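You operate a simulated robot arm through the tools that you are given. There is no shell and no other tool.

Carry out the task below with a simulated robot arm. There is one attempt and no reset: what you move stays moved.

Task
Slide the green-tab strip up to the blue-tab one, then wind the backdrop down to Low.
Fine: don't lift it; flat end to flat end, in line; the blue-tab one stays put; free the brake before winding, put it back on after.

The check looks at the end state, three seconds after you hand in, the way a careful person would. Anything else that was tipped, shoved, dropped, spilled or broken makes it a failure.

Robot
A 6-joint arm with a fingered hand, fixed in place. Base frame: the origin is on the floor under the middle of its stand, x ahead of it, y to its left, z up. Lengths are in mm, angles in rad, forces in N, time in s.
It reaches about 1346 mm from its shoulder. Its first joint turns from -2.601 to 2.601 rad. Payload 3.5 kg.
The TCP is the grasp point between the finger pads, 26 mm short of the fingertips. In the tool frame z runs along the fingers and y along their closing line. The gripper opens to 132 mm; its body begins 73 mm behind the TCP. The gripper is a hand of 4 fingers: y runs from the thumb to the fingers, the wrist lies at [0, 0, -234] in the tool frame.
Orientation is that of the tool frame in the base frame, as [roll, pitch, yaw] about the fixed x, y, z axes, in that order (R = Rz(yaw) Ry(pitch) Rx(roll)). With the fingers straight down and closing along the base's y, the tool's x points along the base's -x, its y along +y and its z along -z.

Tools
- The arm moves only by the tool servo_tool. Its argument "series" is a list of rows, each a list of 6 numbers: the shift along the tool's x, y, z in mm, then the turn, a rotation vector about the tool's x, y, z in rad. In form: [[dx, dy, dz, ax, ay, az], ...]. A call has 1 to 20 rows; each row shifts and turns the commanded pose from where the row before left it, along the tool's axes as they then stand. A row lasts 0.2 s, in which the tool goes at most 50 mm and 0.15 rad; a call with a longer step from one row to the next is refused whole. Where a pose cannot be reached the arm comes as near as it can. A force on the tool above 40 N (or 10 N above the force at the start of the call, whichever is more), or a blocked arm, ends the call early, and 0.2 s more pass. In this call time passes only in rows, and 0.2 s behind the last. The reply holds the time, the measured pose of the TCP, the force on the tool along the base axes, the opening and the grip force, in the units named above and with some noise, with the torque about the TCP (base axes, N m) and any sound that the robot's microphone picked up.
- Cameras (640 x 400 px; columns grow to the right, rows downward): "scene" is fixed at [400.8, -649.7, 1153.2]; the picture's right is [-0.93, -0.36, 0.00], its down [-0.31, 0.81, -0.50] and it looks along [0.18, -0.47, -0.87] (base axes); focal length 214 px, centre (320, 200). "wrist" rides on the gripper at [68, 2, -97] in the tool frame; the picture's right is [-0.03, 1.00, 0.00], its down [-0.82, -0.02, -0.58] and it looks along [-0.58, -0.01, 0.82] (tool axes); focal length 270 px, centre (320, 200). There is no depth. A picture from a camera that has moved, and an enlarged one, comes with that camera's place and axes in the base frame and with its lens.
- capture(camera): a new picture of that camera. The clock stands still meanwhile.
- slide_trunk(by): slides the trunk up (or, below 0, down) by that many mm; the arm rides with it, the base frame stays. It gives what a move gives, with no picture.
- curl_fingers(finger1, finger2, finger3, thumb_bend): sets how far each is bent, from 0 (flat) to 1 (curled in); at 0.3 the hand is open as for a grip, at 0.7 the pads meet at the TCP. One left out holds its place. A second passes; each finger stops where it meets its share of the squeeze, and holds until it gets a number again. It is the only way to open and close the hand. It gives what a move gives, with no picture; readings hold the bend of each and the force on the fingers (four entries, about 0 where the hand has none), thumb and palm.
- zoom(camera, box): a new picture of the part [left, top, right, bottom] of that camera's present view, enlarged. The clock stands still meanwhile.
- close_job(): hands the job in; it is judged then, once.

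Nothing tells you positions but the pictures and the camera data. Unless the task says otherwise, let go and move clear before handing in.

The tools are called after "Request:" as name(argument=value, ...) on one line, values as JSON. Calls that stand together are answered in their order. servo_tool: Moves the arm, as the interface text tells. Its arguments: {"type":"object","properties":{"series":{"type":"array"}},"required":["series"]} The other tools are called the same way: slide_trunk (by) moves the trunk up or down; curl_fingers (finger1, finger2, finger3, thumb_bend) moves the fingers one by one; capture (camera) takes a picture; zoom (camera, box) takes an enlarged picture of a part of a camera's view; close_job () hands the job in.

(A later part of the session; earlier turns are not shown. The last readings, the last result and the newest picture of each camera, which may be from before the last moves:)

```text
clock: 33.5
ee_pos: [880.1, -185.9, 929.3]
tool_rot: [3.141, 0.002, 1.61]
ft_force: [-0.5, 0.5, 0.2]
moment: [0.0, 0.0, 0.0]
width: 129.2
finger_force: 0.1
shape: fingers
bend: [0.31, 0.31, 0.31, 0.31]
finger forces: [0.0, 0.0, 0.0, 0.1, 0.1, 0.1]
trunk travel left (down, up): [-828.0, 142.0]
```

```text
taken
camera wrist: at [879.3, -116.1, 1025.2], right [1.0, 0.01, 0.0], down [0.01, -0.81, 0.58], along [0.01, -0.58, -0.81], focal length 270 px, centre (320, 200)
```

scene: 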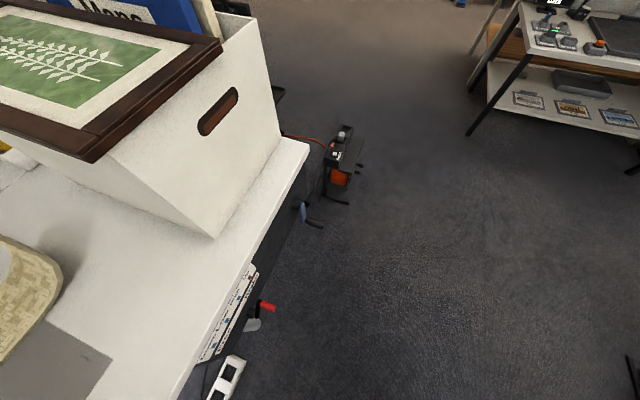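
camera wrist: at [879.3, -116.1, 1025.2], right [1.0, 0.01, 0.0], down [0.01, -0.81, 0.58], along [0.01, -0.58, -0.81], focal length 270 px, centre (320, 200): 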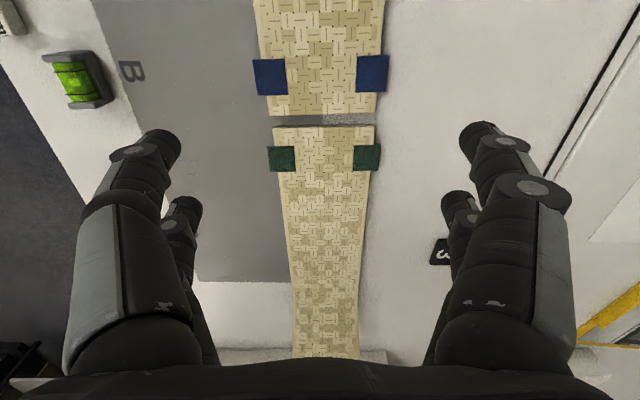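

Request:
zoom(camera="wrist", box=[240, 0, 400, 100])

Request:
zoom(camera="wrist", box=[240, 80, 400, 180])

Request:
zoom(camera="wrist", box=[240, 170, 400, 270])

```text
4.00 times, centred on (320, 50) of wrist
camera zoom: at [879.3, -116.1, 1025.2], right [1.0, 0.01, 0.0], down [0.01, -0.81, 0.58], along [0.01, -0.58, -0.81], focal length 1081 px, centre (320, 800)
```

zoom: 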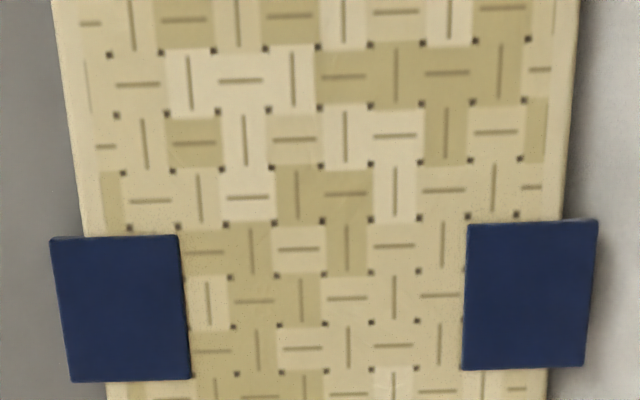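

```text
4.00 times, centred on (320, 130) of wrist
camera zoom: at [879.3, -116.1, 1025.2], right [1.0, 0.01, 0.0], down [0.01, -0.81, 0.58], along [0.01, -0.58, -0.81], focal length 1081 px, centre (320, 480)
```

zoom: 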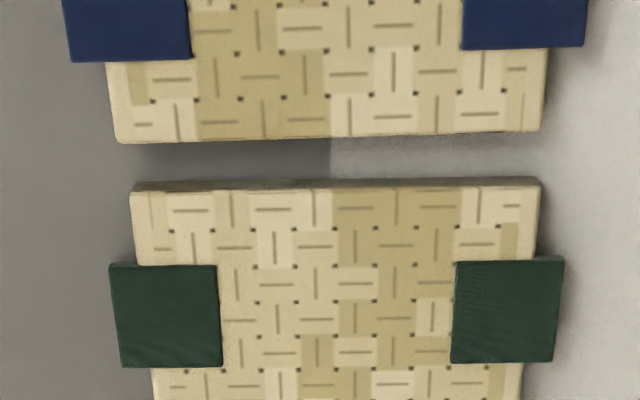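

```text
4.00 times, centred on (320, 220) of wrist
camera zoom: at [879.3, -116.1, 1025.2], right [1.0, 0.01, 0.0], down [0.01, -0.81, 0.58], along [0.01, -0.58, -0.81], focal length 1081 px, centre (320, 120)
```

zoom: 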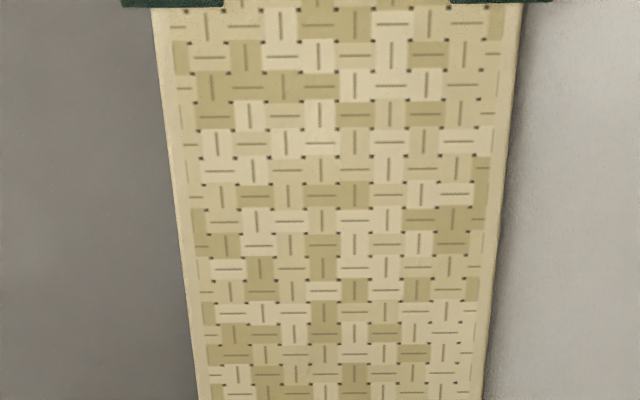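

The gap is about 14.8 mm. Green still needs about +0.015 rad more turn, and the sideways error is about 1.5 mm, which that turn mostly removes. I'll go back to the same grip spot.

Request:
servo_tool(series=[[-40, 0, 0, 0, 0, 0], [-40, 0, 0, 0, 0, 0], [-40, 0, 0, 0, 0, 0], [-40, 0, 0, 0, 0, 0]])

Request:
slide_trunk(by=-130)

Request:
capture(camera="wrist")

```text
clock: 34.5
ee_pos: [885.0, -341.9, 928.3]
tool_rot: [-3.139, 0.002, 1.609]
ft_force: [0.4, 0.5, -0.1]
moment: [0.0, -0.03, -0.02]
width: 129.4
finger_force: 0.0
shape: fingers
bend: [0.31, 0.31, 0.31, 0.31]
finger forces: [0.0, 0.0, 0.0, 0.1, 0.0, 0.1]
trunk travel left (down, up): [-828.0, 142.0]
```

```text
clock: 36.1
ee_pos: [884.5, -341.2, 799.2]
tool_rot: [-3.14, 0.004, 1.61]
ft_force: [0.2, 0.1, 0.0]
moment: [-0.03, 0.01, 0.0]
width: 129.3
finger_force: 0.1
shape: fingers
bend: [0.31, 0.31, 0.31, 0.31]
finger forces: [0.0, 0.0, 0.1, 0.1, 0.0, 0.0]
trunk travel left (down, up): [-698.0, 272.0]
```

```text
taken
camera wrist: at [884.9, -272.2, 895.2], right [1.0, 0.01, 0.0], down [0.01, -0.81, 0.58], along [0.01, -0.58, -0.81], focal length 270 px, centre (320, 200)
```

wrist: 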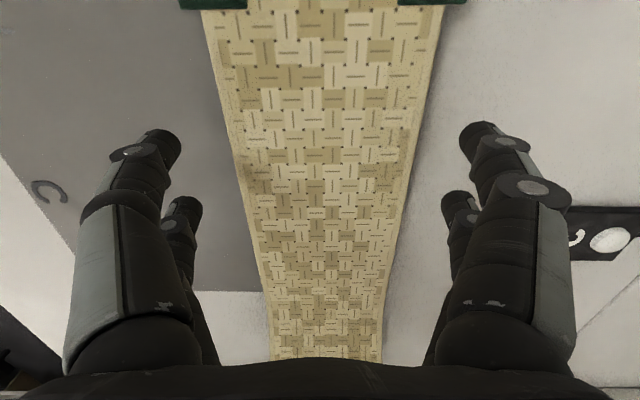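

I'm about 2 mm off the earlier grip spot, so I'll correct that, lower to the grip height and close on the sides as before.

Request:
servo_tool(series=[[-2.2, 1.5, 0, 0, 0, 0]])

Request:
slide_trunk(by=-30)

Request:
curl_fingers(finger1=0.36, finger2=0.36, finger3=0.36, thumb_bend=0.36)

Request:
curl_fingers(finger1=0.41, finger2=0.41, finger3=0.41, thumb_bend=0.41)

Request:
capture(camera="wrist")

```text
clock: 36.5
ee_pos: [886.5, -342.8, 799.5]
tool_rot: [-3.141, 0.004, 1.608]
ft_force: [-0.5, -0.4, 0.8]
moment: [0.0, 0.0, 0.01]
width: 129.2
finger_force: 0.1
shape: fingers
bend: [0.31, 0.31, 0.31, 0.31]
finger forces: [0.0, 0.0, 0.0, 0.1, 0.0, 0.0]
trunk travel left (down, up): [-698.0, 272.0]
```

```text
clock: 37.3
ee_pos: [886.6, -343.6, 770.0]
tool_rot: [-3.139, 0.003, 1.61]
ft_force: [-0.4, 0.1, 0.0]
moment: [-0.02, -0.03, -0.04]
width: 129.3
finger_force: 0.0
shape: fingers
bend: [0.31, 0.31, 0.31, 0.31]
finger forces: [0.1, 0.0, 0.1, 0.0, 0.0, 0.0]
trunk travel left (down, up): [-668.0, 302.0]
```

```text
clock: 38.3
ee_pos: [885.6, -344.3, 769.8]
tool_rot: [-3.14, 0.004, 1.609]
ft_force: [0.6, -0.4, -0.1]
moment: [0.03, 0.0, -0.01]
width: 113.9
finger_force: 0.0
shape: fingers
bend: [0.36, 0.36, 0.36, 0.36]
finger forces: [0.1, 0.0, 0.0, 0.0, 0.0, 0.0]
trunk travel left (down, up): [-668.0, 302.0]
```

```text
clock: 39.3
ee_pos: [885.3, -343.6, 769.8]
tool_rot: [-3.14, 0.003, 1.609]
ft_force: [-0.3, -0.2, 0.9]
moment: [0.03, 0.04, 0.01]
width: 107.8
finger_force: 4.7
shape: fingers
bend: [0.37, 0.38, 0.38, 0.39]
finger forces: [2.5, 2.6, 2.2, 0.0, 3.2, 0.0]
trunk travel left (down, up): [-668.0, 302.0]
```

```text
taken
camera wrist: at [886.5, -274.7, 865.2], right [1.0, 0.01, 0.0], down [0.01, -0.81, 0.58], along [0.01, -0.58, -0.81], focal length 270 px, centre (320, 200)
```

wrist: 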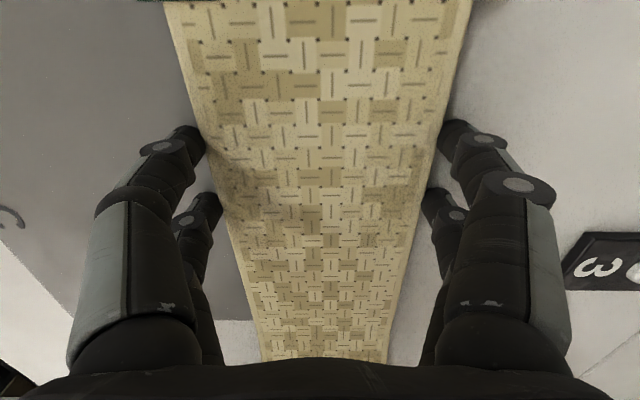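

The grip is the same as before. I'll turn +0.013 rad and slide 13 mm along the strip's axis, leaving a hair's gap to inspect.

Request:
servo_tool(series=[[0, 0.2, 0, 0, 0, -0.0065], [0, 0.2, 0, 0, 0, -0.0065], [4, 0, 0, 0, 0, 0], [4, 0, 0, 0, 0, 0], [3, 0, 0, 0, 0, 0], [2, 0, 0, 0, 0, 0]])

Request:
curl_fingers(finger1=0.31, finger2=0.31, finger3=0.31, thumb_bend=0.31)

Request:
slide_trunk(by=160)

Request:
servo_tool(series=[[40, 0, 0, 0, 0, 0], [40, 0, 0, 0, 0, 0], [40, 0, 0, 0, 0, 0], [40, 0, 0, 0, 0, 0]])

Request:
zoom(camera="wrist", box=[240, 0, 400, 100])

Request:
zoom(camera="wrist", box=[240, 80, 400, 180])

Request:
zoom(camera="wrist", box=[240, 170, 400, 270])

```text
clock: 40.7
ee_pos: [887.5, -331.6, 768.6]
tool_rot: [-3.14, 0.004, 1.62]
ft_force: [-0.7, -2.5, 1.7]
moment: [-0.06, 0.01, 0.04]
width: 107.6
finger_force: 6.1
shape: fingers
bend: [0.37, 0.38, 0.38, 0.39]
finger forces: [2.8, 3.0, 2.3, 0.0, 3.6, 0.0]
trunk travel left (down, up): [-668.0, 302.0]
```

```text
clock: 41.7
ee_pos: [887.3, -329.5, 769.3]
tool_rot: [-3.14, 0.003, 1.621]
ft_force: [0.3, -0.2, 0.5]
moment: [-0.02, 0.01, 0.01]
width: 129.3
finger_force: 0.0
shape: fingers
bend: [0.31, 0.31, 0.31, 0.31]
finger forces: [0.1, 0.0, 0.0, 0.0, 0.1, 0.0]
trunk travel left (down, up): [-668.0, 302.0]
```

```text
clock: 43.5
ee_pos: [885.7, -332.0, 929.5]
tool_rot: [-3.14, 0.003, 1.623]
ft_force: [0.2, 0.7, -0.4]
moment: [0.0, 0.03, -0.02]
width: 129.0
finger_force: 0.0
shape: fingers
bend: [0.31, 0.31, 0.31, 0.31]
finger forces: [0.1, 0.0, 0.0, 0.0, 0.0, 0.2]
trunk travel left (down, up): [-828.0, 142.0]
```

```text
clock: 44.5
ee_pos: [877.2, -170.3, 929.9]
tool_rot: [-3.139, 0.004, 1.621]
ft_force: [0.0, -0.1, 0.4]
moment: [-0.01, -0.01, 0.01]
width: 129.2
finger_force: 0.1
shape: fingers
bend: [0.31, 0.31, 0.31, 0.31]
finger forces: [0.1, 0.0, 0.0, 0.0, 0.0, 0.0]
trunk travel left (down, up): [-828.0, 142.0]
```

```text
4.00 times, centred on (320, 50) of wrist
camera zoom: at [876.8, -101.5, 1025.2], right [1.0, 0.03, 0.0], down [0.02, -0.81, 0.58], along [0.01, -0.58, -0.81], focal length 1081 px, centre (320, 800)
```

zoom: 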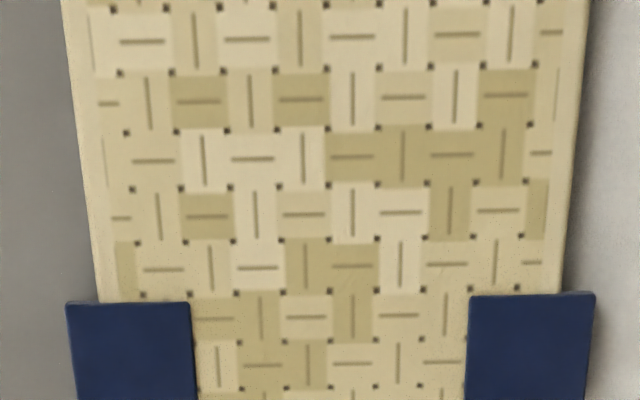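

```text
4.00 times, centred on (320, 130) of wrist
camera zoom: at [876.8, -101.5, 1025.2], right [1.0, 0.03, 0.0], down [0.02, -0.81, 0.58], along [0.01, -0.58, -0.81], focal length 1081 px, centre (320, 480)
```

zoom: 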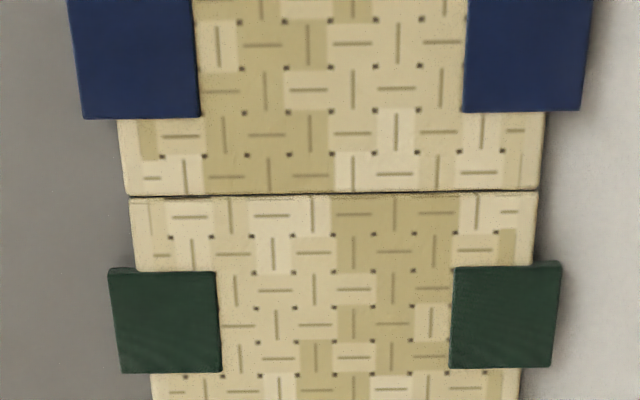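

```text
4.00 times, centred on (320, 220) of wrist
camera zoom: at [876.8, -101.5, 1025.2], right [1.0, 0.03, 0.0], down [0.02, -0.81, 0.58], along [0.01, -0.58, -0.81], focal length 1081 px, centre (320, 120)
```

zoom: 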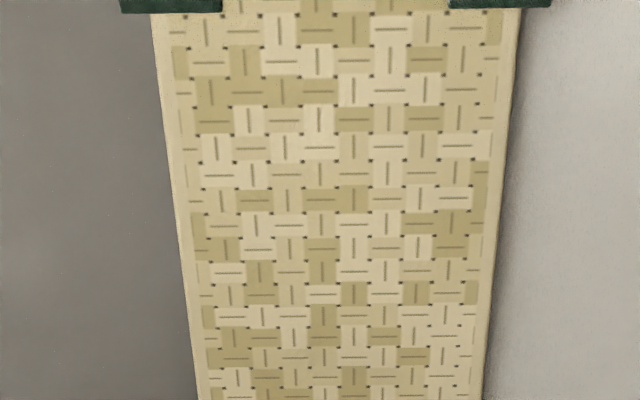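

The ends now look almost touching and well lined up. I'll enlarge the joint to judge the remaining gap and the side offset.

Request:
zoom(camera="wrist", box=[264, 118, 304, 143])

Request:
zoom(camera="wrist", box=[344, 118, 384, 143])

Request:
zoom(camera="wrist", box=[304, 118, 344, 143])

Request:
capture(camera="wrist")

```text
16.00 times, centred on (284, 130) of wrist
camera zoom: at [876.8, -101.5, 1025.2], right [1.0, 0.03, 0.0], down [0.02, -0.81, 0.58], along [0.01, -0.58, -0.81], focal length 4325 px, centre (896, 1312)
```

zoom: 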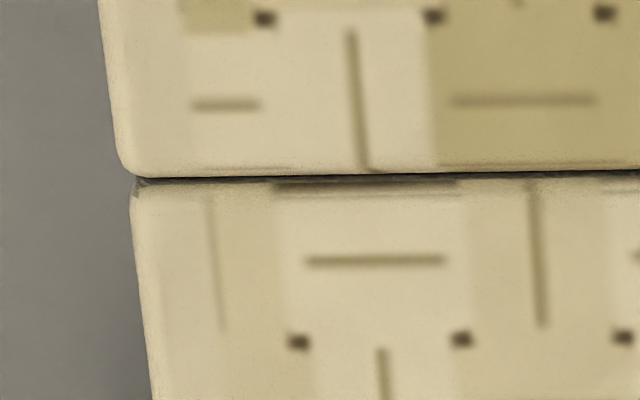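

```text
16.00 times, centred on (364, 130) of wrist
camera zoom: at [876.8, -101.5, 1025.2], right [1.0, 0.03, 0.0], down [0.02, -0.81, 0.58], along [0.01, -0.58, -0.81], focal length 4325 px, centre (-384, 1312)
```

zoom: 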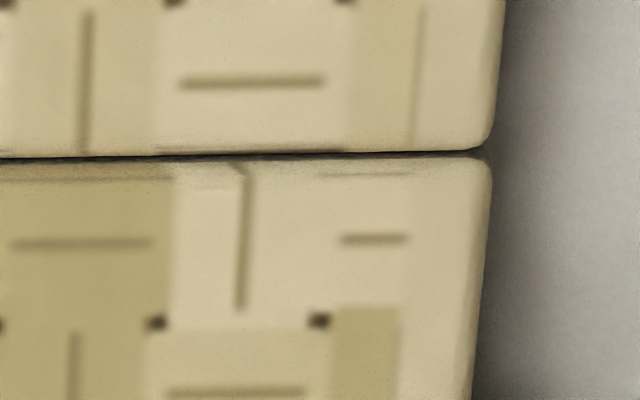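

```text
16.00 times, centred on (324, 130) of wrist
camera zoom: at [876.8, -101.5, 1025.2], right [1.0, 0.03, 0.0], down [0.02, -0.81, 0.58], along [0.01, -0.58, -0.81], focal length 4325 px, centre (256, 1312)
```

zoom: 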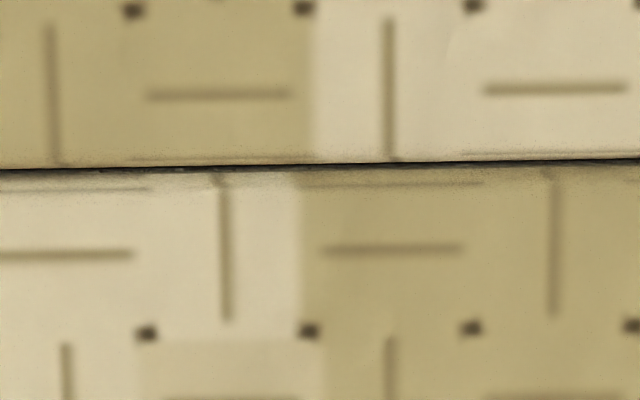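

```text
taken
camera wrist: at [876.8, -101.5, 1025.2], right [1.0, 0.03, 0.0], down [0.02, -0.81, 0.58], along [0.01, -0.58, -0.81], focal length 270 px, centre (320, 200)
```

wrist: 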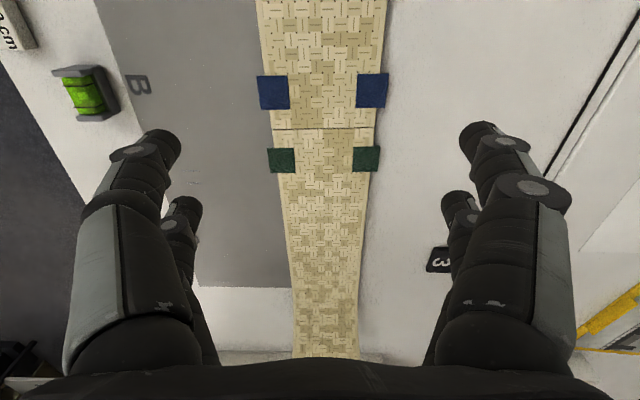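

The ends meet within about half a millimetre, in line within about 0.4 mm, and the blue strip reads in its original place, so the sliding part is done. Next I'll raise the hand, turn it back and go round to the front of the panel for a close look at the brake and crank.

Request:
slide_trunk(by=80)

Request:
servo_tool(series=[[0, 0, 0, 0, 0, -0.138], [0, 0, 0, 0, 0, -0.138], [0, 0, 0, 0, 0, -0.138], [0, 0, 0, 0, 0, -0.138], [0, 0, 0, 0, 0, -0.138], [0, 0, 0, 0, 0, -0.138], [0, 0, 0, 0, 0, -0.138], [0, 0, 0, 0, 0, -0.138], [0, 0, 0, 0, 0, -0.138], [0, 0, 0, 0, 0, -0.138], [0, 0, 0, 0, 0, -0.138]])

Request:
servo_tool(series=[[46, -16, 0, 0, 0, 0], [46, -16, 0, 0, 0, 0], [46, -16, 0, 0, 0, 0], [46, -16, 0, 0, 0, 0], [46, -16, 0, 0, 0, 0], [46, -16, 0, 0, 0, 0], [46, -16, 0, 0, 0, 0], [46, -16, 0, 0, 0, 0], [46, -16, 0, 0, 0, 0], [46, -16, 0, 0, 0, 0], [46, -16, 0, 0, 0, 0]])

Request:
capture(camera="wrist")

Request:
capture(camera="scene")

```text
clock: 45.7
ee_pos: [877.4, -170.3, 1009.0]
tool_rot: [-3.138, 0.002, 1.621]
ft_force: [-0.2, 0.0, 0.5]
moment: [-0.03, -0.01, 0.0]
width: 129.3
finger_force: 0.0
shape: fingers
bend: [0.31, 0.31, 0.31, 0.31]
finger forces: [0.0, 0.0, 0.1, 0.1, 0.0, 0.1]
trunk travel left (down, up): [-908.0, 62.0]
```

```text
clock: 48.1
ee_pos: [877.7, -171.7, 1009.5]
tool_rot: [-3.138, -0.001, -3.139]
ft_force: [-0.3, -0.1, 0.2]
moment: [0.0, -0.04, -0.01]
width: 129.3
finger_force: 0.0
shape: fingers
bend: [0.31, 0.31, 0.31, 0.31]
finger forces: [0.0, 0.1, 0.1, 0.0, 0.0, 0.0]
trunk travel left (down, up): [-908.0, 62.0]
```

```text
clock: 50.5
ee_pos: [381.3, -357.3, 1009.2]
tool_rot: [-3.14, -0.003, -3.141]
ft_force: [-0.2, 0.3, -0.4]
moment: [0.0, 0.02, 0.03]
width: 129.3
finger_force: 0.0
shape: fingers
bend: [0.31, 0.31, 0.31, 0.31]
finger forces: [0.0, 0.1, 0.0, 0.0, 0.1, 0.0]
out of reach, approached as far as the arm can: row 9, 10, 11
trunk travel left (down, up): [-908.0, 62.0]
```

```text
taken
camera wrist: at [314.9, -354.8, 1105.6], right [0.03, 1.0, 0.0], down [0.82, -0.02, 0.57], along [0.57, -0.02, -0.82], focal length 270 px, centre (320, 200)
```

wrist: 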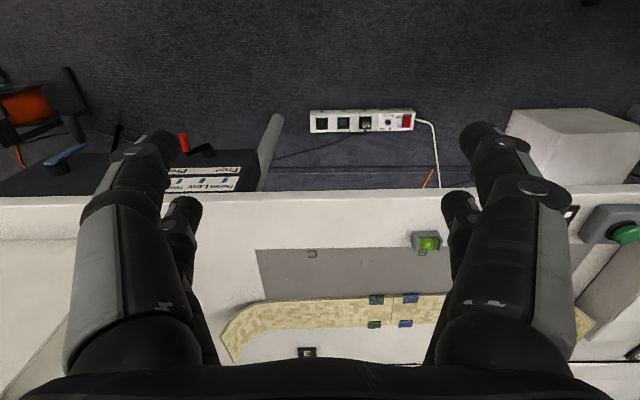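

```text
taken
```

scene: 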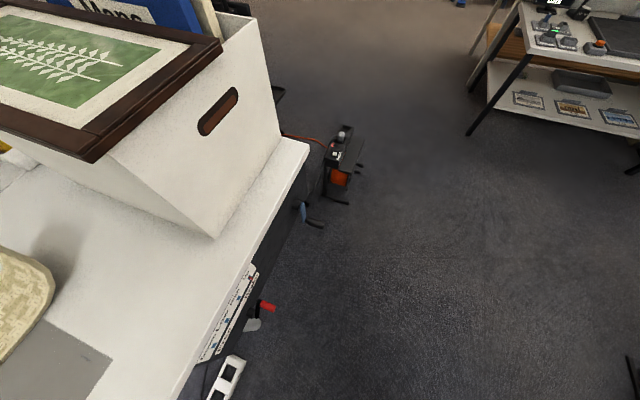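

Both strips read as one line in the wider view. I'll lower the trunk in front of the table, over free floor, then move across towards the panel to see the brake and crank up close.

Request:
slide_trunk(by=-200)

Request:
servo_tool(series=[[0, -40, 0, 0, 0, 0], [0, -40, 0, 0, 0, 0], [0, -40, 0, 0, 0, 0], [0, -40, 0, 0, 0, 0], [0, -40, 0, 0, 0, 0]])

Request:
capture(camera="wrist")

Request:
capture(camera="scene")

```text
clock: 52.6
ee_pos: [383.0, -355.6, 809.8]
tool_rot: [-3.14, -0.006, 3.141]
ft_force: [0.3, -0.8, 0.0]
moment: [0.04, -0.02, 0.0]
width: 129.4
finger_force: 0.0
shape: fingers
bend: [0.31, 0.31, 0.31, 0.31]
finger forces: [0.0, 0.0, 0.0, 0.1, 0.1, 0.0]
trunk travel left (down, up): [-708.0, 262.0]
```

```text
clock: 53.9
ee_pos: [383.6, -555.1, 810.2]
tool_rot: [-3.138, -0.007, 3.141]
ft_force: [0.7, 0.5, -0.6]
moment: [-0.02, 0.01, -0.01]
width: 129.5
finger_force: 0.1
shape: fingers
bend: [0.31, 0.31, 0.31, 0.31]
finger forces: [0.0, 0.0, 0.0, 0.0, 0.1, 0.0]
trunk travel left (down, up): [-708.0, 262.0]
```

```text
taken
camera wrist: at [316.0, -553.8, 905.7], right [0.03, 1.0, 0.0], down [0.82, -0.02, 0.57], along [0.57, -0.02, -0.82], focal length 270 px, centre (320, 200)
```

wrist: 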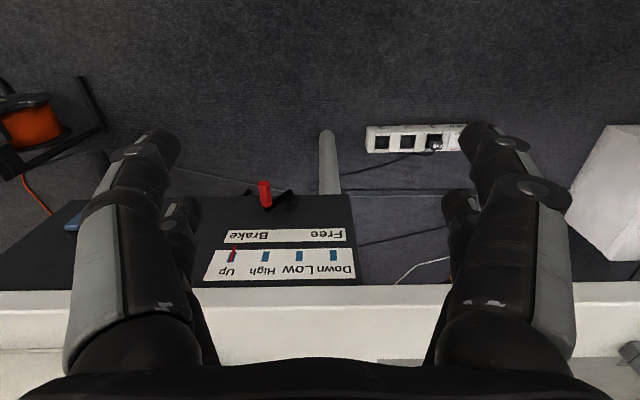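

```text
taken
```

scene: 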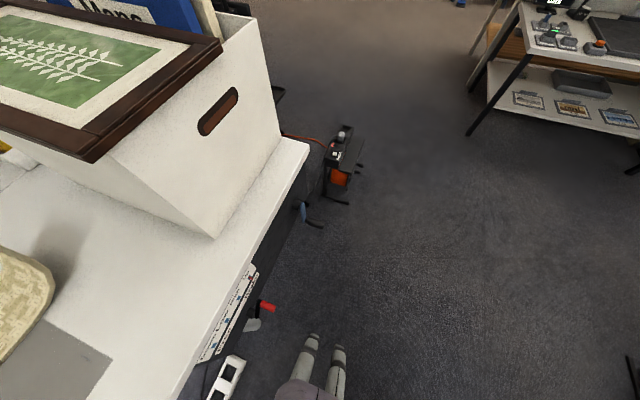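

Now the panel is in clear view: a Free/Brake plate, a Down/Low/High/Up scale with the red pointer at Up, and the red lever. I'll enlarge it and move a bit further so the crank shows too.

Request:
zoom(camera="wrist", box=[190, 160, 370, 290])

Request:
servo_tool(series=[[0, -40, 0, 0, 0, 0], [0, -40, 0, 0, 0, 0], [0, -40, 0, 0, 0, 0], [0, -40, 0, 0, 0, 0]])

Request:
capture(camera="wrist")

Request:
zoom(camera="wrist", box=[200, 150, 450, 300])

Request:
capture(camera="scene")

```text
3.08 times, centred on (280, 225) of wrist
camera zoom: at [316.0, -553.8, 905.7], right [0.03, 1.0, 0.0], down [0.82, -0.02, 0.57], along [0.57, -0.02, -0.82], focal length 832 px, centre (443, 123)
```

zoom: 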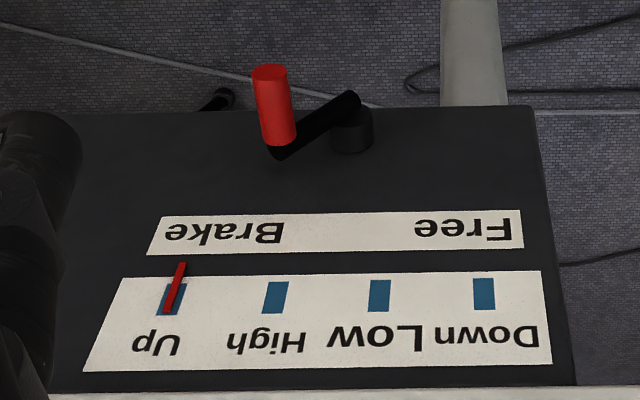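

```text
clock: 54.9
ee_pos: [382.9, -718.7, 807.7]
tool_rot: [-3.141, -0.005, 3.141]
ft_force: [-0.6, 0.3, 0.4]
moment: [-0.03, 0.02, -0.02]
width: 129.2
finger_force: 0.2
shape: fingers
bend: [0.31, 0.31, 0.31, 0.31]
finger forces: [0.0, 0.1, 0.1, 0.1, 0.1, 0.0]
trunk travel left (down, up): [-708.0, 262.0]
```

```text
taken
camera wrist: at [316.3, -716.7, 905.7], right [0.03, 1.0, 0.0], down [0.82, -0.02, 0.57], along [0.57, -0.02, -0.82], focal length 270 px, centre (320, 200)
```

wrist: 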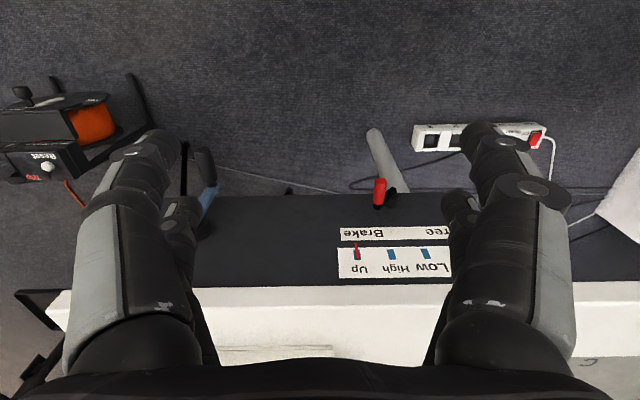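

```text
2.56 times, centred on (325, 225) of wrist
camera zoom: at [316.3, -716.7, 905.7], right [0.03, 1.0, 0.0], down [0.82, -0.02, 0.57], along [0.57, -0.02, -0.82], focal length 692 px, centre (307, 136)
```

zoom: 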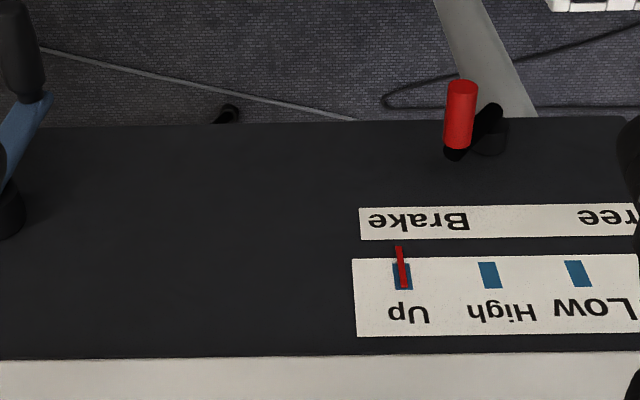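

```text
taken
```

scene: 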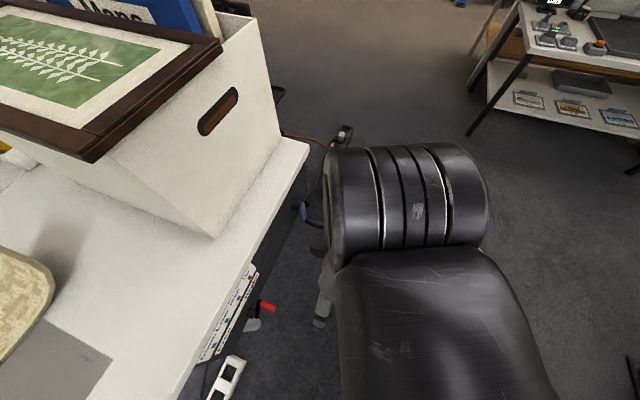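

From the two views, the lever pivots at about y −610, z 548. Its handle is at y −638, z 583, leaning up towards Brake, so Free should be the mirrored position around y −582. The scale marks are about 44 mm apart (Up −676, Low −588). Next I'll look at the crank.

Request:
servo_tool(series=[[0, -40, 0, 0, 0, 0], [0, -40, 0, 0, 0, 0], [0, -40, 0, 0, 0, 0]])

Request:
capture(camera="wrist")

Request:
zoom(camera="wrist", box=[200, 120, 440, 270])

Request:
servo_tool(series=[[0, -40, 0, 0, 0, 0], [0, -40, 0, 0, 0, 0]])

Request:
zoom(camera="wrist", box=[200, 120, 440, 270])

Request:
capture(camera="scene")

```text
clock: 55.6
ee_pos: [380.5, -838.2, 809.2]
tool_rot: [-3.141, -0.006, -3.142]
ft_force: [-0.6, 0.1, -0.5]
moment: [-0.01, 0.0, 0.02]
width: 129.4
finger_force: 0.1
shape: fingers
bend: [0.31, 0.31, 0.31, 0.31]
finger forces: [0.1, 0.0, 0.1, 0.0, 0.1, 0.1]
out of reach, approached as far as the arm can: row 3
trunk travel left (down, up): [-708.0, 262.0]
```

```text
taken
camera wrist: at [312.8, -835.9, 905.6], right [0.03, 1.0, 0.0], down [0.82, -0.02, 0.57], along [0.57, -0.02, -0.82], focal length 270 px, centre (320, 200)
```

wrist: 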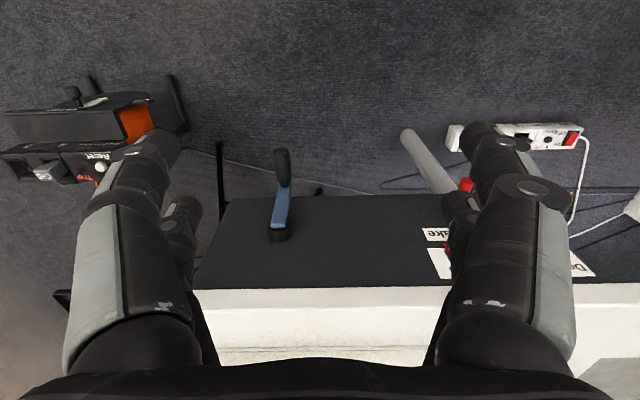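

```text
2.67 times, centred on (320, 195) of wrist
camera zoom: at [312.8, -835.9, 905.6], right [0.03, 1.0, 0.0], down [0.82, -0.02, 0.57], along [0.57, -0.02, -0.82], focal length 721 px, centre (320, 213)
```

zoom: 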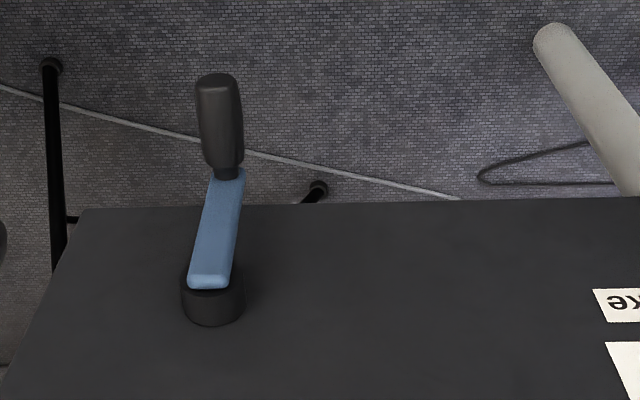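

```text
clock: 56.2
ee_pos: [379.6, -918.9, 809.4]
tool_rot: [-3.14, -0.006, 3.141]
ft_force: [0.9, -0.6, 0.2]
moment: [0.01, 0.01, 0.01]
width: 129.3
finger_force: 0.0
shape: fingers
bend: [0.31, 0.31, 0.31, 0.31]
finger forces: [0.0, 0.0, 0.1, 0.1, 0.1, 0.0]
trunk travel left (down, up): [-708.0, 262.0]
```

```text
2.67 times, centred on (320, 195) of wrist
camera zoom: at [312.7, -916.5, 905.5], right [0.03, 1.0, 0.0], down [0.82, -0.02, 0.57], along [0.57, -0.02, -0.82], focal length 721 px, centre (320, 213)
```

zoom: 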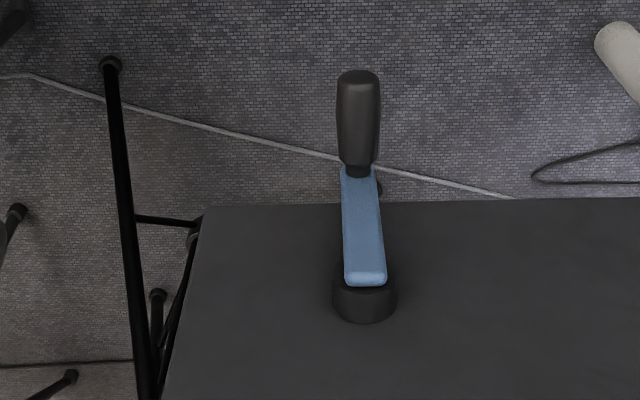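

```text
taken
```

scene: 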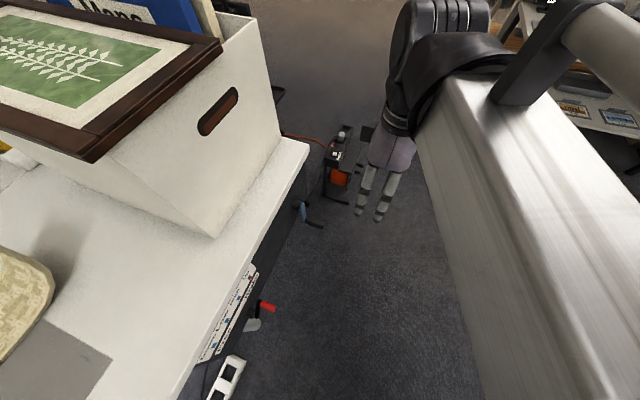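

The crank hub is at about (y −900, z 613). Its handle hangs straight down at y −900, z 523, sticking out from x ≈ 549 to 483, so the radius is about 90 mm. Brake first: I'll go back in front of the lever, narrow the hand and lower it with the trunk.

Request:
servo_tool(series=[[0, 40, 0, 0, 0, 0], [0, 40, 0, 0, 0, 0], [0, 40, 0, 0, 0, 0], [0, 40, 0, 0, 0, 0], [0, 40, 0, 0, 0, 0], [0, 40, 0, 0, 0, 0], [0, 41, 0, 0, 0, 0]])

Request:
curl_fingers(finger1=0.5, finger2=0.5, finger3=0.5, thumb_bend=0.5)

Request:
slide_trunk(by=-150)

Request:
capture(camera="wrist")

Request:
capture(camera="scene")

```text
clock: 57.9
ee_pos: [382.5, -635.7, 809.1]
tool_rot: [-3.141, -0.005, 3.141]
ft_force: [-0.4, 0.2, 0.1]
moment: [0.02, 0.01, 0.0]
width: 129.3
finger_force: 0.0
shape: fingers
bend: [0.31, 0.31, 0.31, 0.31]
finger forces: [0.1, 0.1, 0.1, 0.1, 0.1, 0.1]
out of reach, approached as far as the arm can: row 3
trunk travel left (down, up): [-708.0, 262.0]
```

```text
clock: 58.9
ee_pos: [382.5, -635.3, 808.7]
tool_rot: [-3.139, -0.005, 3.14]
ft_force: [0.7, 0.4, 0.4]
moment: [0.0, -0.03, 0.0]
width: 66.5
finger_force: 0.1
shape: fingers
bend: [0.5, 0.5, 0.5, 0.5]
finger forces: [0.0, 0.1, 0.0, 0.0, 0.1, 0.1]
trunk travel left (down, up): [-708.0, 262.0]
```

```text
clock: 60.6
ee_pos: [382.1, -634.7, 658.5]
tool_rot: [-3.14, -0.005, 3.141]
ft_force: [0.2, -0.7, -0.2]
moment: [-0.01, -0.02, 0.0]
width: 66.4
finger_force: 0.1
shape: fingers
bend: [0.5, 0.5, 0.5, 0.5]
finger forces: [0.1, 0.1, 0.0, 0.0, 0.0, 0.0]
trunk travel left (down, up): [-558.0, 412.0]
```

```text
taken
camera wrist: at [315.6, -632.9, 755.8], right [0.03, 1.0, 0.0], down [0.82, -0.02, 0.57], along [0.57, -0.02, -0.82], focal length 270 px, centre (320, 200)
```

wrist: 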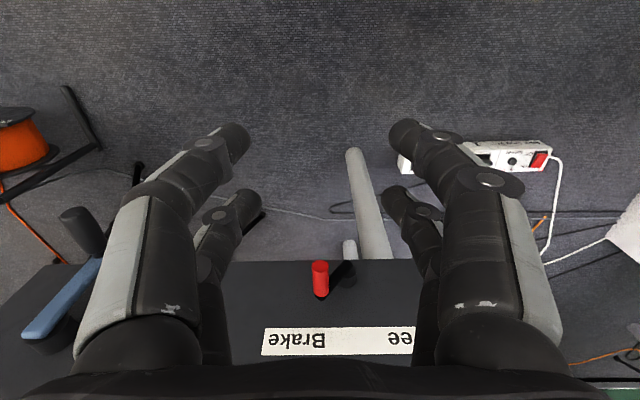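

```text
taken
```

scene: 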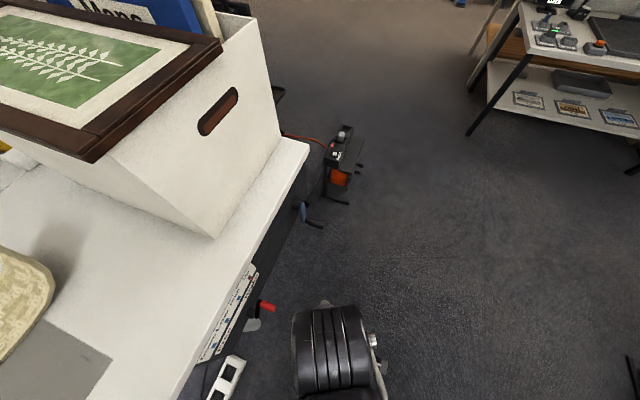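

The red handle sits centrally between the digits. I'll lower another 52 mm and move in so the far pair of digits straddles the handle.

Request:
slide_trunk(by=-52)

Request:
servo_tool(series=[[-30, -2, 0, 0, 0, 0], [-30, 0, 0, 0, 0, 0], [-25, 0, 0, 0, 0, 0], [-15, 0, 0, 0, 0, 0], [-10, 0, 0, 0, 0, 0]])

Request:
capture(camera="wrist")

Request:
capture(camera="scene")

```text
clock: 61.5
ee_pos: [383.5, -635.7, 606.9]
tool_rot: [-3.141, -0.005, 3.141]
ft_force: [-0.9, 0.0, -0.4]
moment: [0.0, 0.0, 0.03]
width: 66.7
finger_force: 0.1
shape: fingers
bend: [0.5, 0.5, 0.5, 0.5]
finger forces: [0.0, 0.0, 0.1, 0.1, 0.0, 0.0]
trunk travel left (down, up): [-506.0, 464.0]
```

```text
clock: 62.7
ee_pos: [493.4, -636.1, 607.8]
tool_rot: [-3.14, -0.006, 3.141]
ft_force: [-0.1, -0.3, -0.7]
moment: [0.0, 0.0, 0.01]
width: 66.5
finger_force: 0.0
shape: fingers
bend: [0.5, 0.5, 0.5, 0.5]
finger forces: [0.0, 0.0, 0.0, 0.1, 0.1, 0.0]
trunk travel left (down, up): [-506.0, 464.0]
```

```text
taken
camera wrist: at [425.6, -633.8, 703.7], right [0.03, 1.0, 0.0], down [0.82, -0.02, 0.57], along [0.57, -0.02, -0.82], focal length 270 px, centre (320, 200)
```

wrist: 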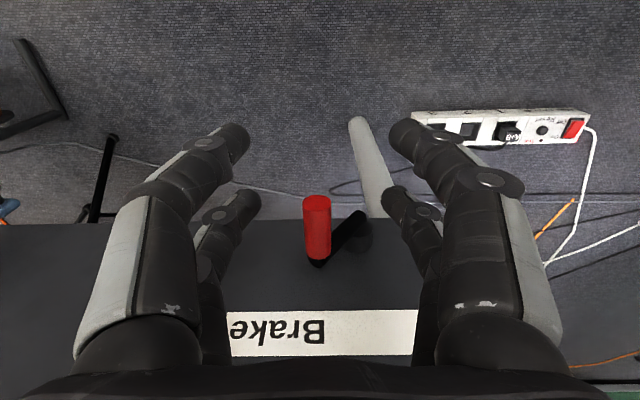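

```text
taken
```

scene: 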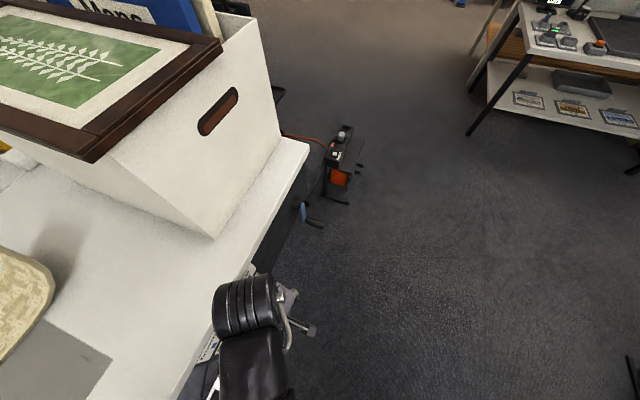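

The handle tip is just level with the far digits. I'll go 12 mm further in, then sweep +y slowly so the −y digits carry the lever over towards Free.

Request:
servo_tool(series=[[-6, 0, 0, 0, 0, 0], [-6, 0, 0, 0, 0, 0]])

Request:
servo_tool(series=[[0, 10, 0, 0, 0, 0], [0, 10, 0, 0, 0, 0], [0, 8, 0, 0, 0, 0], [0, 8, 0, 0, 0, 0]])

Request:
capture(camera="wrist")

```text
clock: 63.3
ee_pos: [503.6, -635.7, 607.1]
tool_rot: [-3.139, -0.004, 3.14]
ft_force: [0.8, -0.6, 0.1]
moment: [0.01, -0.01, 0.03]
width: 66.4
finger_force: 0.0
shape: fingers
bend: [0.5, 0.5, 0.5, 0.5]
finger forces: [0.0, 0.0, 0.0, 0.0, 0.1, 0.0]
trunk travel left (down, up): [-506.0, 464.0]
```

```text
clock: 64.3
ee_pos: [503.9, -601.1, 606.6]
tool_rot: [-3.141, -0.004, 3.139]
ft_force: [-0.3, -3.5, 0.8]
moment: [-0.13, -0.06, -0.08]
width: 66.7
finger_force: 1.7
shape: fingers
bend: [0.5, 0.5, 0.46, 0.5]
finger forces: [0.0, 0.0, 2.8, 0.0, 0.1, 0.0]
trunk travel left (down, up): [-506.0, 464.0]
```

```text
taken
camera wrist: at [437.6, -599.0, 703.7], right [0.03, 1.0, 0.0], down [0.82, -0.02, 0.57], along [0.57, -0.02, -0.82], focal length 270 px, centre (320, 200)
```

wrist: 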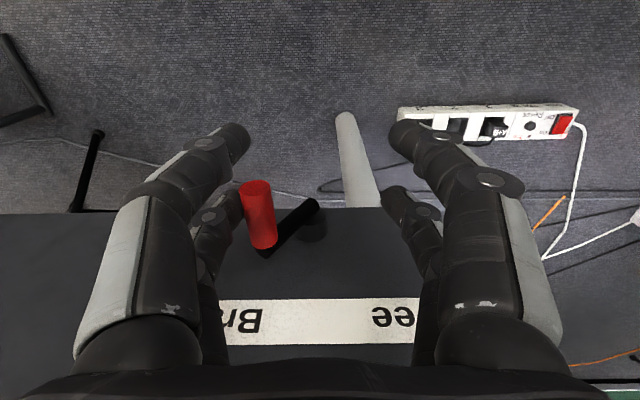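

Finger 3 is pressing on the handle (2.8 N) and the lever is still holding. I'll keep pushing a little and watch the forces.

Request:
servo_tool(series=[[0, 6, 0, 0, 0, 0], [0, 6, 0, 0, 0, 0], [0, 6, 0, 0, 0, 0]])

Request:
zoom(camera="wrist", box=[180, 150, 420, 350])

```text
clock: 65.1
ee_pos: [503.1, -582.1, 606.1]
tool_rot: [-3.139, -0.006, 3.139]
ft_force: [-0.2, -0.1, 0.3]
moment: [0.03, 0.0, 0.05]
width: 66.6
finger_force: 0.1
shape: fingers
bend: [0.5, 0.5, 0.49, 0.5]
finger forces: [0.0, 0.0, 0.2, 0.0, 0.1, 0.1]
trunk travel left (down, up): [-506.0, 464.0]
```

```text
2.00 times, centred on (300, 250) of wrist
camera zoom: at [437.0, -580.6, 703.7], right [0.03, 1.0, 0.0], down [0.82, -0.02, 0.57], along [0.57, -0.02, -0.82], focal length 541 px, centre (360, 100)
```

zoom: 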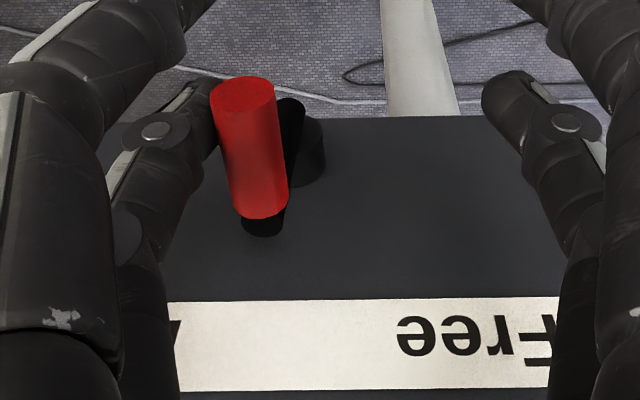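

The lever is moving and is now near upright. I'll continue the sweep towards Free.

Request:
servo_tool(series=[[0, 6, 0, 0, 0, 0], [0, 6, 0, 0, 0, 0], [0, 6, 0, 0, 0, 0]])

Request:
servo_tool(series=[[0, 5, 0, 0, 0, 0], [0, 5, 0, 0, 0, 0]])

Request:
zoom(camera="wrist", box=[180, 150, 420, 350])

```text
clock: 65.9
ee_pos: [503.8, -565.7, 607.2]
tool_rot: [-3.141, -0.006, 3.141]
ft_force: [-0.3, -0.4, -0.4]
moment: [0.01, -0.03, 0.04]
width: 66.5
finger_force: 0.0
shape: fingers
bend: [0.5, 0.5, 0.5, 0.5]
finger forces: [0.0, 0.0, 0.0, 0.0, 0.1, 0.0]
trunk travel left (down, up): [-506.0, 464.0]
```

```text
clock: 66.5
ee_pos: [503.9, -555.9, 607.1]
tool_rot: [-3.14, -0.005, 3.14]
ft_force: [-0.7, -0.6, -0.4]
moment: [-0.02, 0.0, -0.02]
width: 66.2
finger_force: 0.5
shape: fingers
bend: [0.5, 0.5, 0.5, 0.5]
finger forces: [0.0, 0.1, 0.5, 0.1, 0.0, 0.0]
trunk travel left (down, up): [-506.0, 464.0]
```

```text
2.00 times, centred on (300, 250) of wrist
camera zoom: at [436.5, -553.3, 703.7], right [0.03, 1.0, 0.0], down [0.82, -0.02, 0.57], along [0.57, -0.02, -0.82], focal length 541 px, centre (360, 100)
```

zoom: 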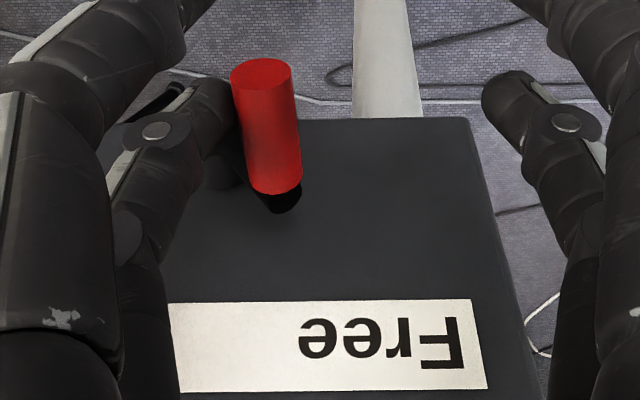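

The lever has gone past upright towards Free. I'll keep pushing gently until it meets its stop.

Request:
servo_tool(series=[[0, 5, 0, 0, 0, 0], [0, 5, 0, 0, 0, 0]])

Request:
servo_tool(series=[[0, 4, 0, 0, 0, 0], [0, 4, 0, 0, 0, 0]])

Request:
zoom(camera="wrist", box=[180, 150, 420, 350])

```text
clock: 67.1
ee_pos: [505.0, -546.0, 607.0]
tool_rot: [-3.141, -0.006, 3.141]
ft_force: [-1.0, -5.4, 0.1]
moment: [-0.12, 0.01, -0.13]
width: 66.5
finger_force: 1.9
shape: fingers
bend: [0.5, 0.5, 0.45, 0.5]
finger forces: [0.0, 0.0, 4.6, 0.0, 0.0, 0.1]
trunk travel left (down, up): [-506.0, 464.0]
```

```text
clock: 67.7
ee_pos: [504.4, -537.8, 607.9]
tool_rot: [-3.139, -0.007, 3.141]
ft_force: [-2.2, -8.8, -0.8]
moment: [-0.13, 0.08, -0.28]
width: 66.9
finger_force: 4.7
shape: fingers
bend: [0.5, 0.5, 0.4, 0.5]
finger forces: [0.0, 0.0, 8.5, 0.0, 0.0, 0.1]
trunk travel left (down, up): [-506.0, 464.0]
```

```text
2.00 times, centred on (300, 250) of wrist
camera zoom: at [437.6, -535.6, 703.5], right [0.03, 1.0, 0.0], down [0.82, -0.02, 0.57], along [0.57, -0.02, -0.82], focal length 541 px, centre (360, 100)
```

zoom: 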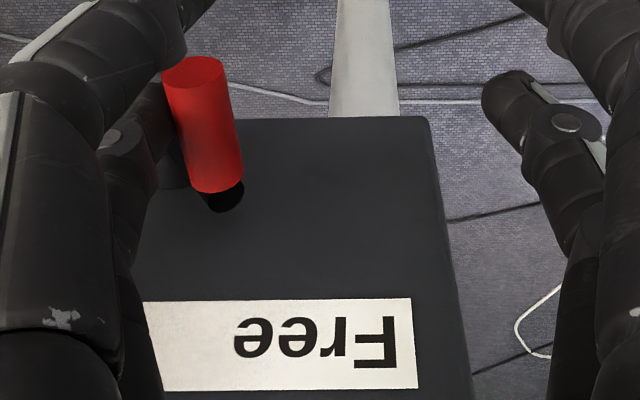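

The lever has stopped in the mirrored position (handle y ≈ −582) and resists more push, so it's at Free. I'll back off so neither side touches it, withdraw and check it stays.

Request:
servo_tool(series=[[0, -10, 0, 0, 0, 0], [0, -10, 0, 0, 0, 0], [0, -10, 0, 0, 0, 0]])

Request:
servo_tool(series=[[25, 0, 0, 0, 0, 0], [30, 0, 0, 0, 0, 0], [30, 0, 0, 0, 0, 0], [30, 0, 0, 0, 0, 0]])

Request:
capture(camera="wrist")

Request:
capture(camera="scene")

Request:
zoom(camera="scene", box=[180, 180, 340, 380])

```text
clock: 68.5
ee_pos: [505.9, -567.0, 606.4]
tool_rot: [3.14, -0.003, 3.142]
ft_force: [-0.1, 0.1, 0.2]
moment: [0.03, -0.01, 0.0]
width: 66.3
finger_force: 0.0
shape: fingers
bend: [0.5, 0.5, 0.5, 0.5]
finger forces: [0.0, 0.0, 0.0, 0.0, 0.0, 0.1]
trunk travel left (down, up): [-506.0, 464.0]
```

```text
clock: 69.5
ee_pos: [389.4, -564.3, 606.9]
tool_rot: [-3.141, -0.004, -3.141]
ft_force: [-1.2, -0.3, 0.9]
moment: [0.01, 0.02, 0.02]
width: 66.3
finger_force: 0.0
shape: fingers
bend: [0.5, 0.5, 0.5, 0.5]
finger forces: [0.1, 0.0, 0.1, 0.0, 0.0, 0.0]
trunk travel left (down, up): [-506.0, 464.0]
```

```text
taken
camera wrist: at [322.0, -562.1, 703.6], right [0.03, 1.0, 0.0], down [0.82, -0.02, 0.57], along [0.57, -0.02, -0.82], focal length 270 px, centre (320, 200)
```

wrist: 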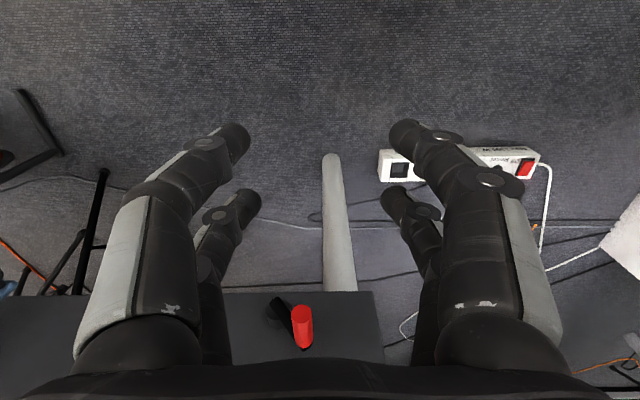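

```text
taken
```

scene: 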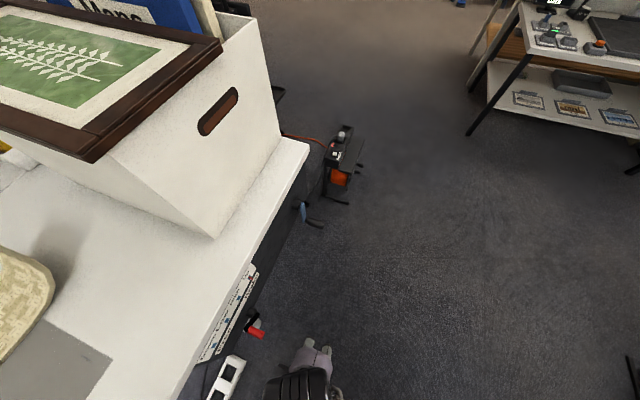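

```text
2.00 times, centred on (260, 280) of scene
camera zoom: at [400.8, -649.7, 1153.2], right [-0.93, -0.36, 0.0], down [-0.31, 0.81, -0.5], along [0.18, -0.47, -0.87], focal length 429 px, centre (440, 40)
```

zoom: 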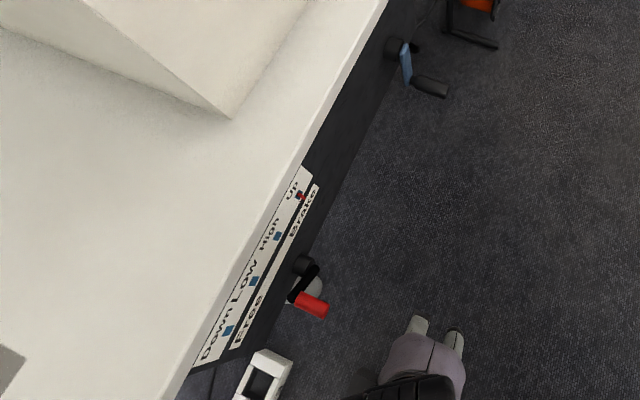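

The brake stays at Free and the pointer is still on Up. Next I'll move in front of the crank, staying back from the handle, and test how far the arm can travel vertically there.

Request:
servo_tool(series=[[0, -42, 0, 0, 0, 0], [0, -42, 0, 0, 0, 0], [0, -42, 0, 0, 0, 0], [0, -42, 0, 0, 0, 0], [0, -42, 0, 0, 0, 0], [0, -42, 0, 0, 0, 0], [0, -42, 0, 0, 0, 0], [0, -42, 0, 0, 0, 0]])

Request:
servo_tool(series=[[0, 0, -40, 0, 0, 0], [0, 0, -40, 0, 0, 0], [0, 0, -40, 0, 0, 0], [0, 0, -40, 0, 0, 0]])

Request:
capture(camera="wrist")

Request:
capture(camera="scene")

```text
clock: 71.3
ee_pos: [389.3, -905.2, 607.1]
tool_rot: [-3.139, -0.005, 3.141]
ft_force: [-1.0, -0.1, -0.3]
moment: [-0.01, -0.03, 0.02]
width: 66.3
finger_force: 0.2
shape: fingers
bend: [0.5, 0.5, 0.5, 0.5]
finger forces: [0.0, 0.0, 0.0, 0.0, 0.0, 0.0]
out of reach, approached as far as the arm can: row 5
trunk travel left (down, up): [-506.0, 464.0]
```

```text
clock: 72.3
ee_pos: [388.0, -903.9, 607.2]
tool_rot: [-3.139, -0.005, -3.141]
ft_force: [0.7, -0.7, -0.1]
moment: [0.0, 0.04, -0.01]
width: 66.4
finger_force: 0.0
shape: fingers
bend: [0.5, 0.5, 0.5, 0.5]
finger forces: [0.0, 0.1, 0.1, 0.0, 0.1, 0.0]
out of reach, approached as far as the arm can: row 1, 2, 3, 4
trunk travel left (down, up): [-506.0, 464.0]
```

```text
taken
camera wrist: at [321.0, -901.5, 703.7], right [0.03, 1.0, 0.0], down [0.82, -0.02, 0.57], along [0.57, -0.02, -0.82], focal length 270 px, centre (320, 200)
```

wrist: 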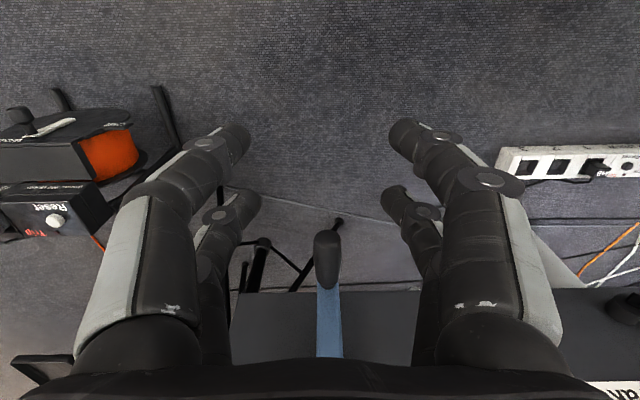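

```text
taken
```

scene: 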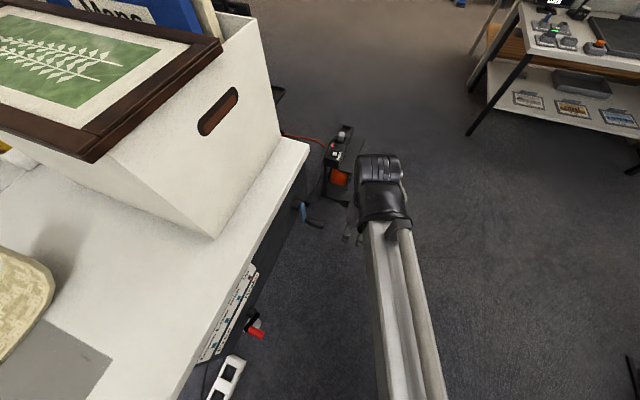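

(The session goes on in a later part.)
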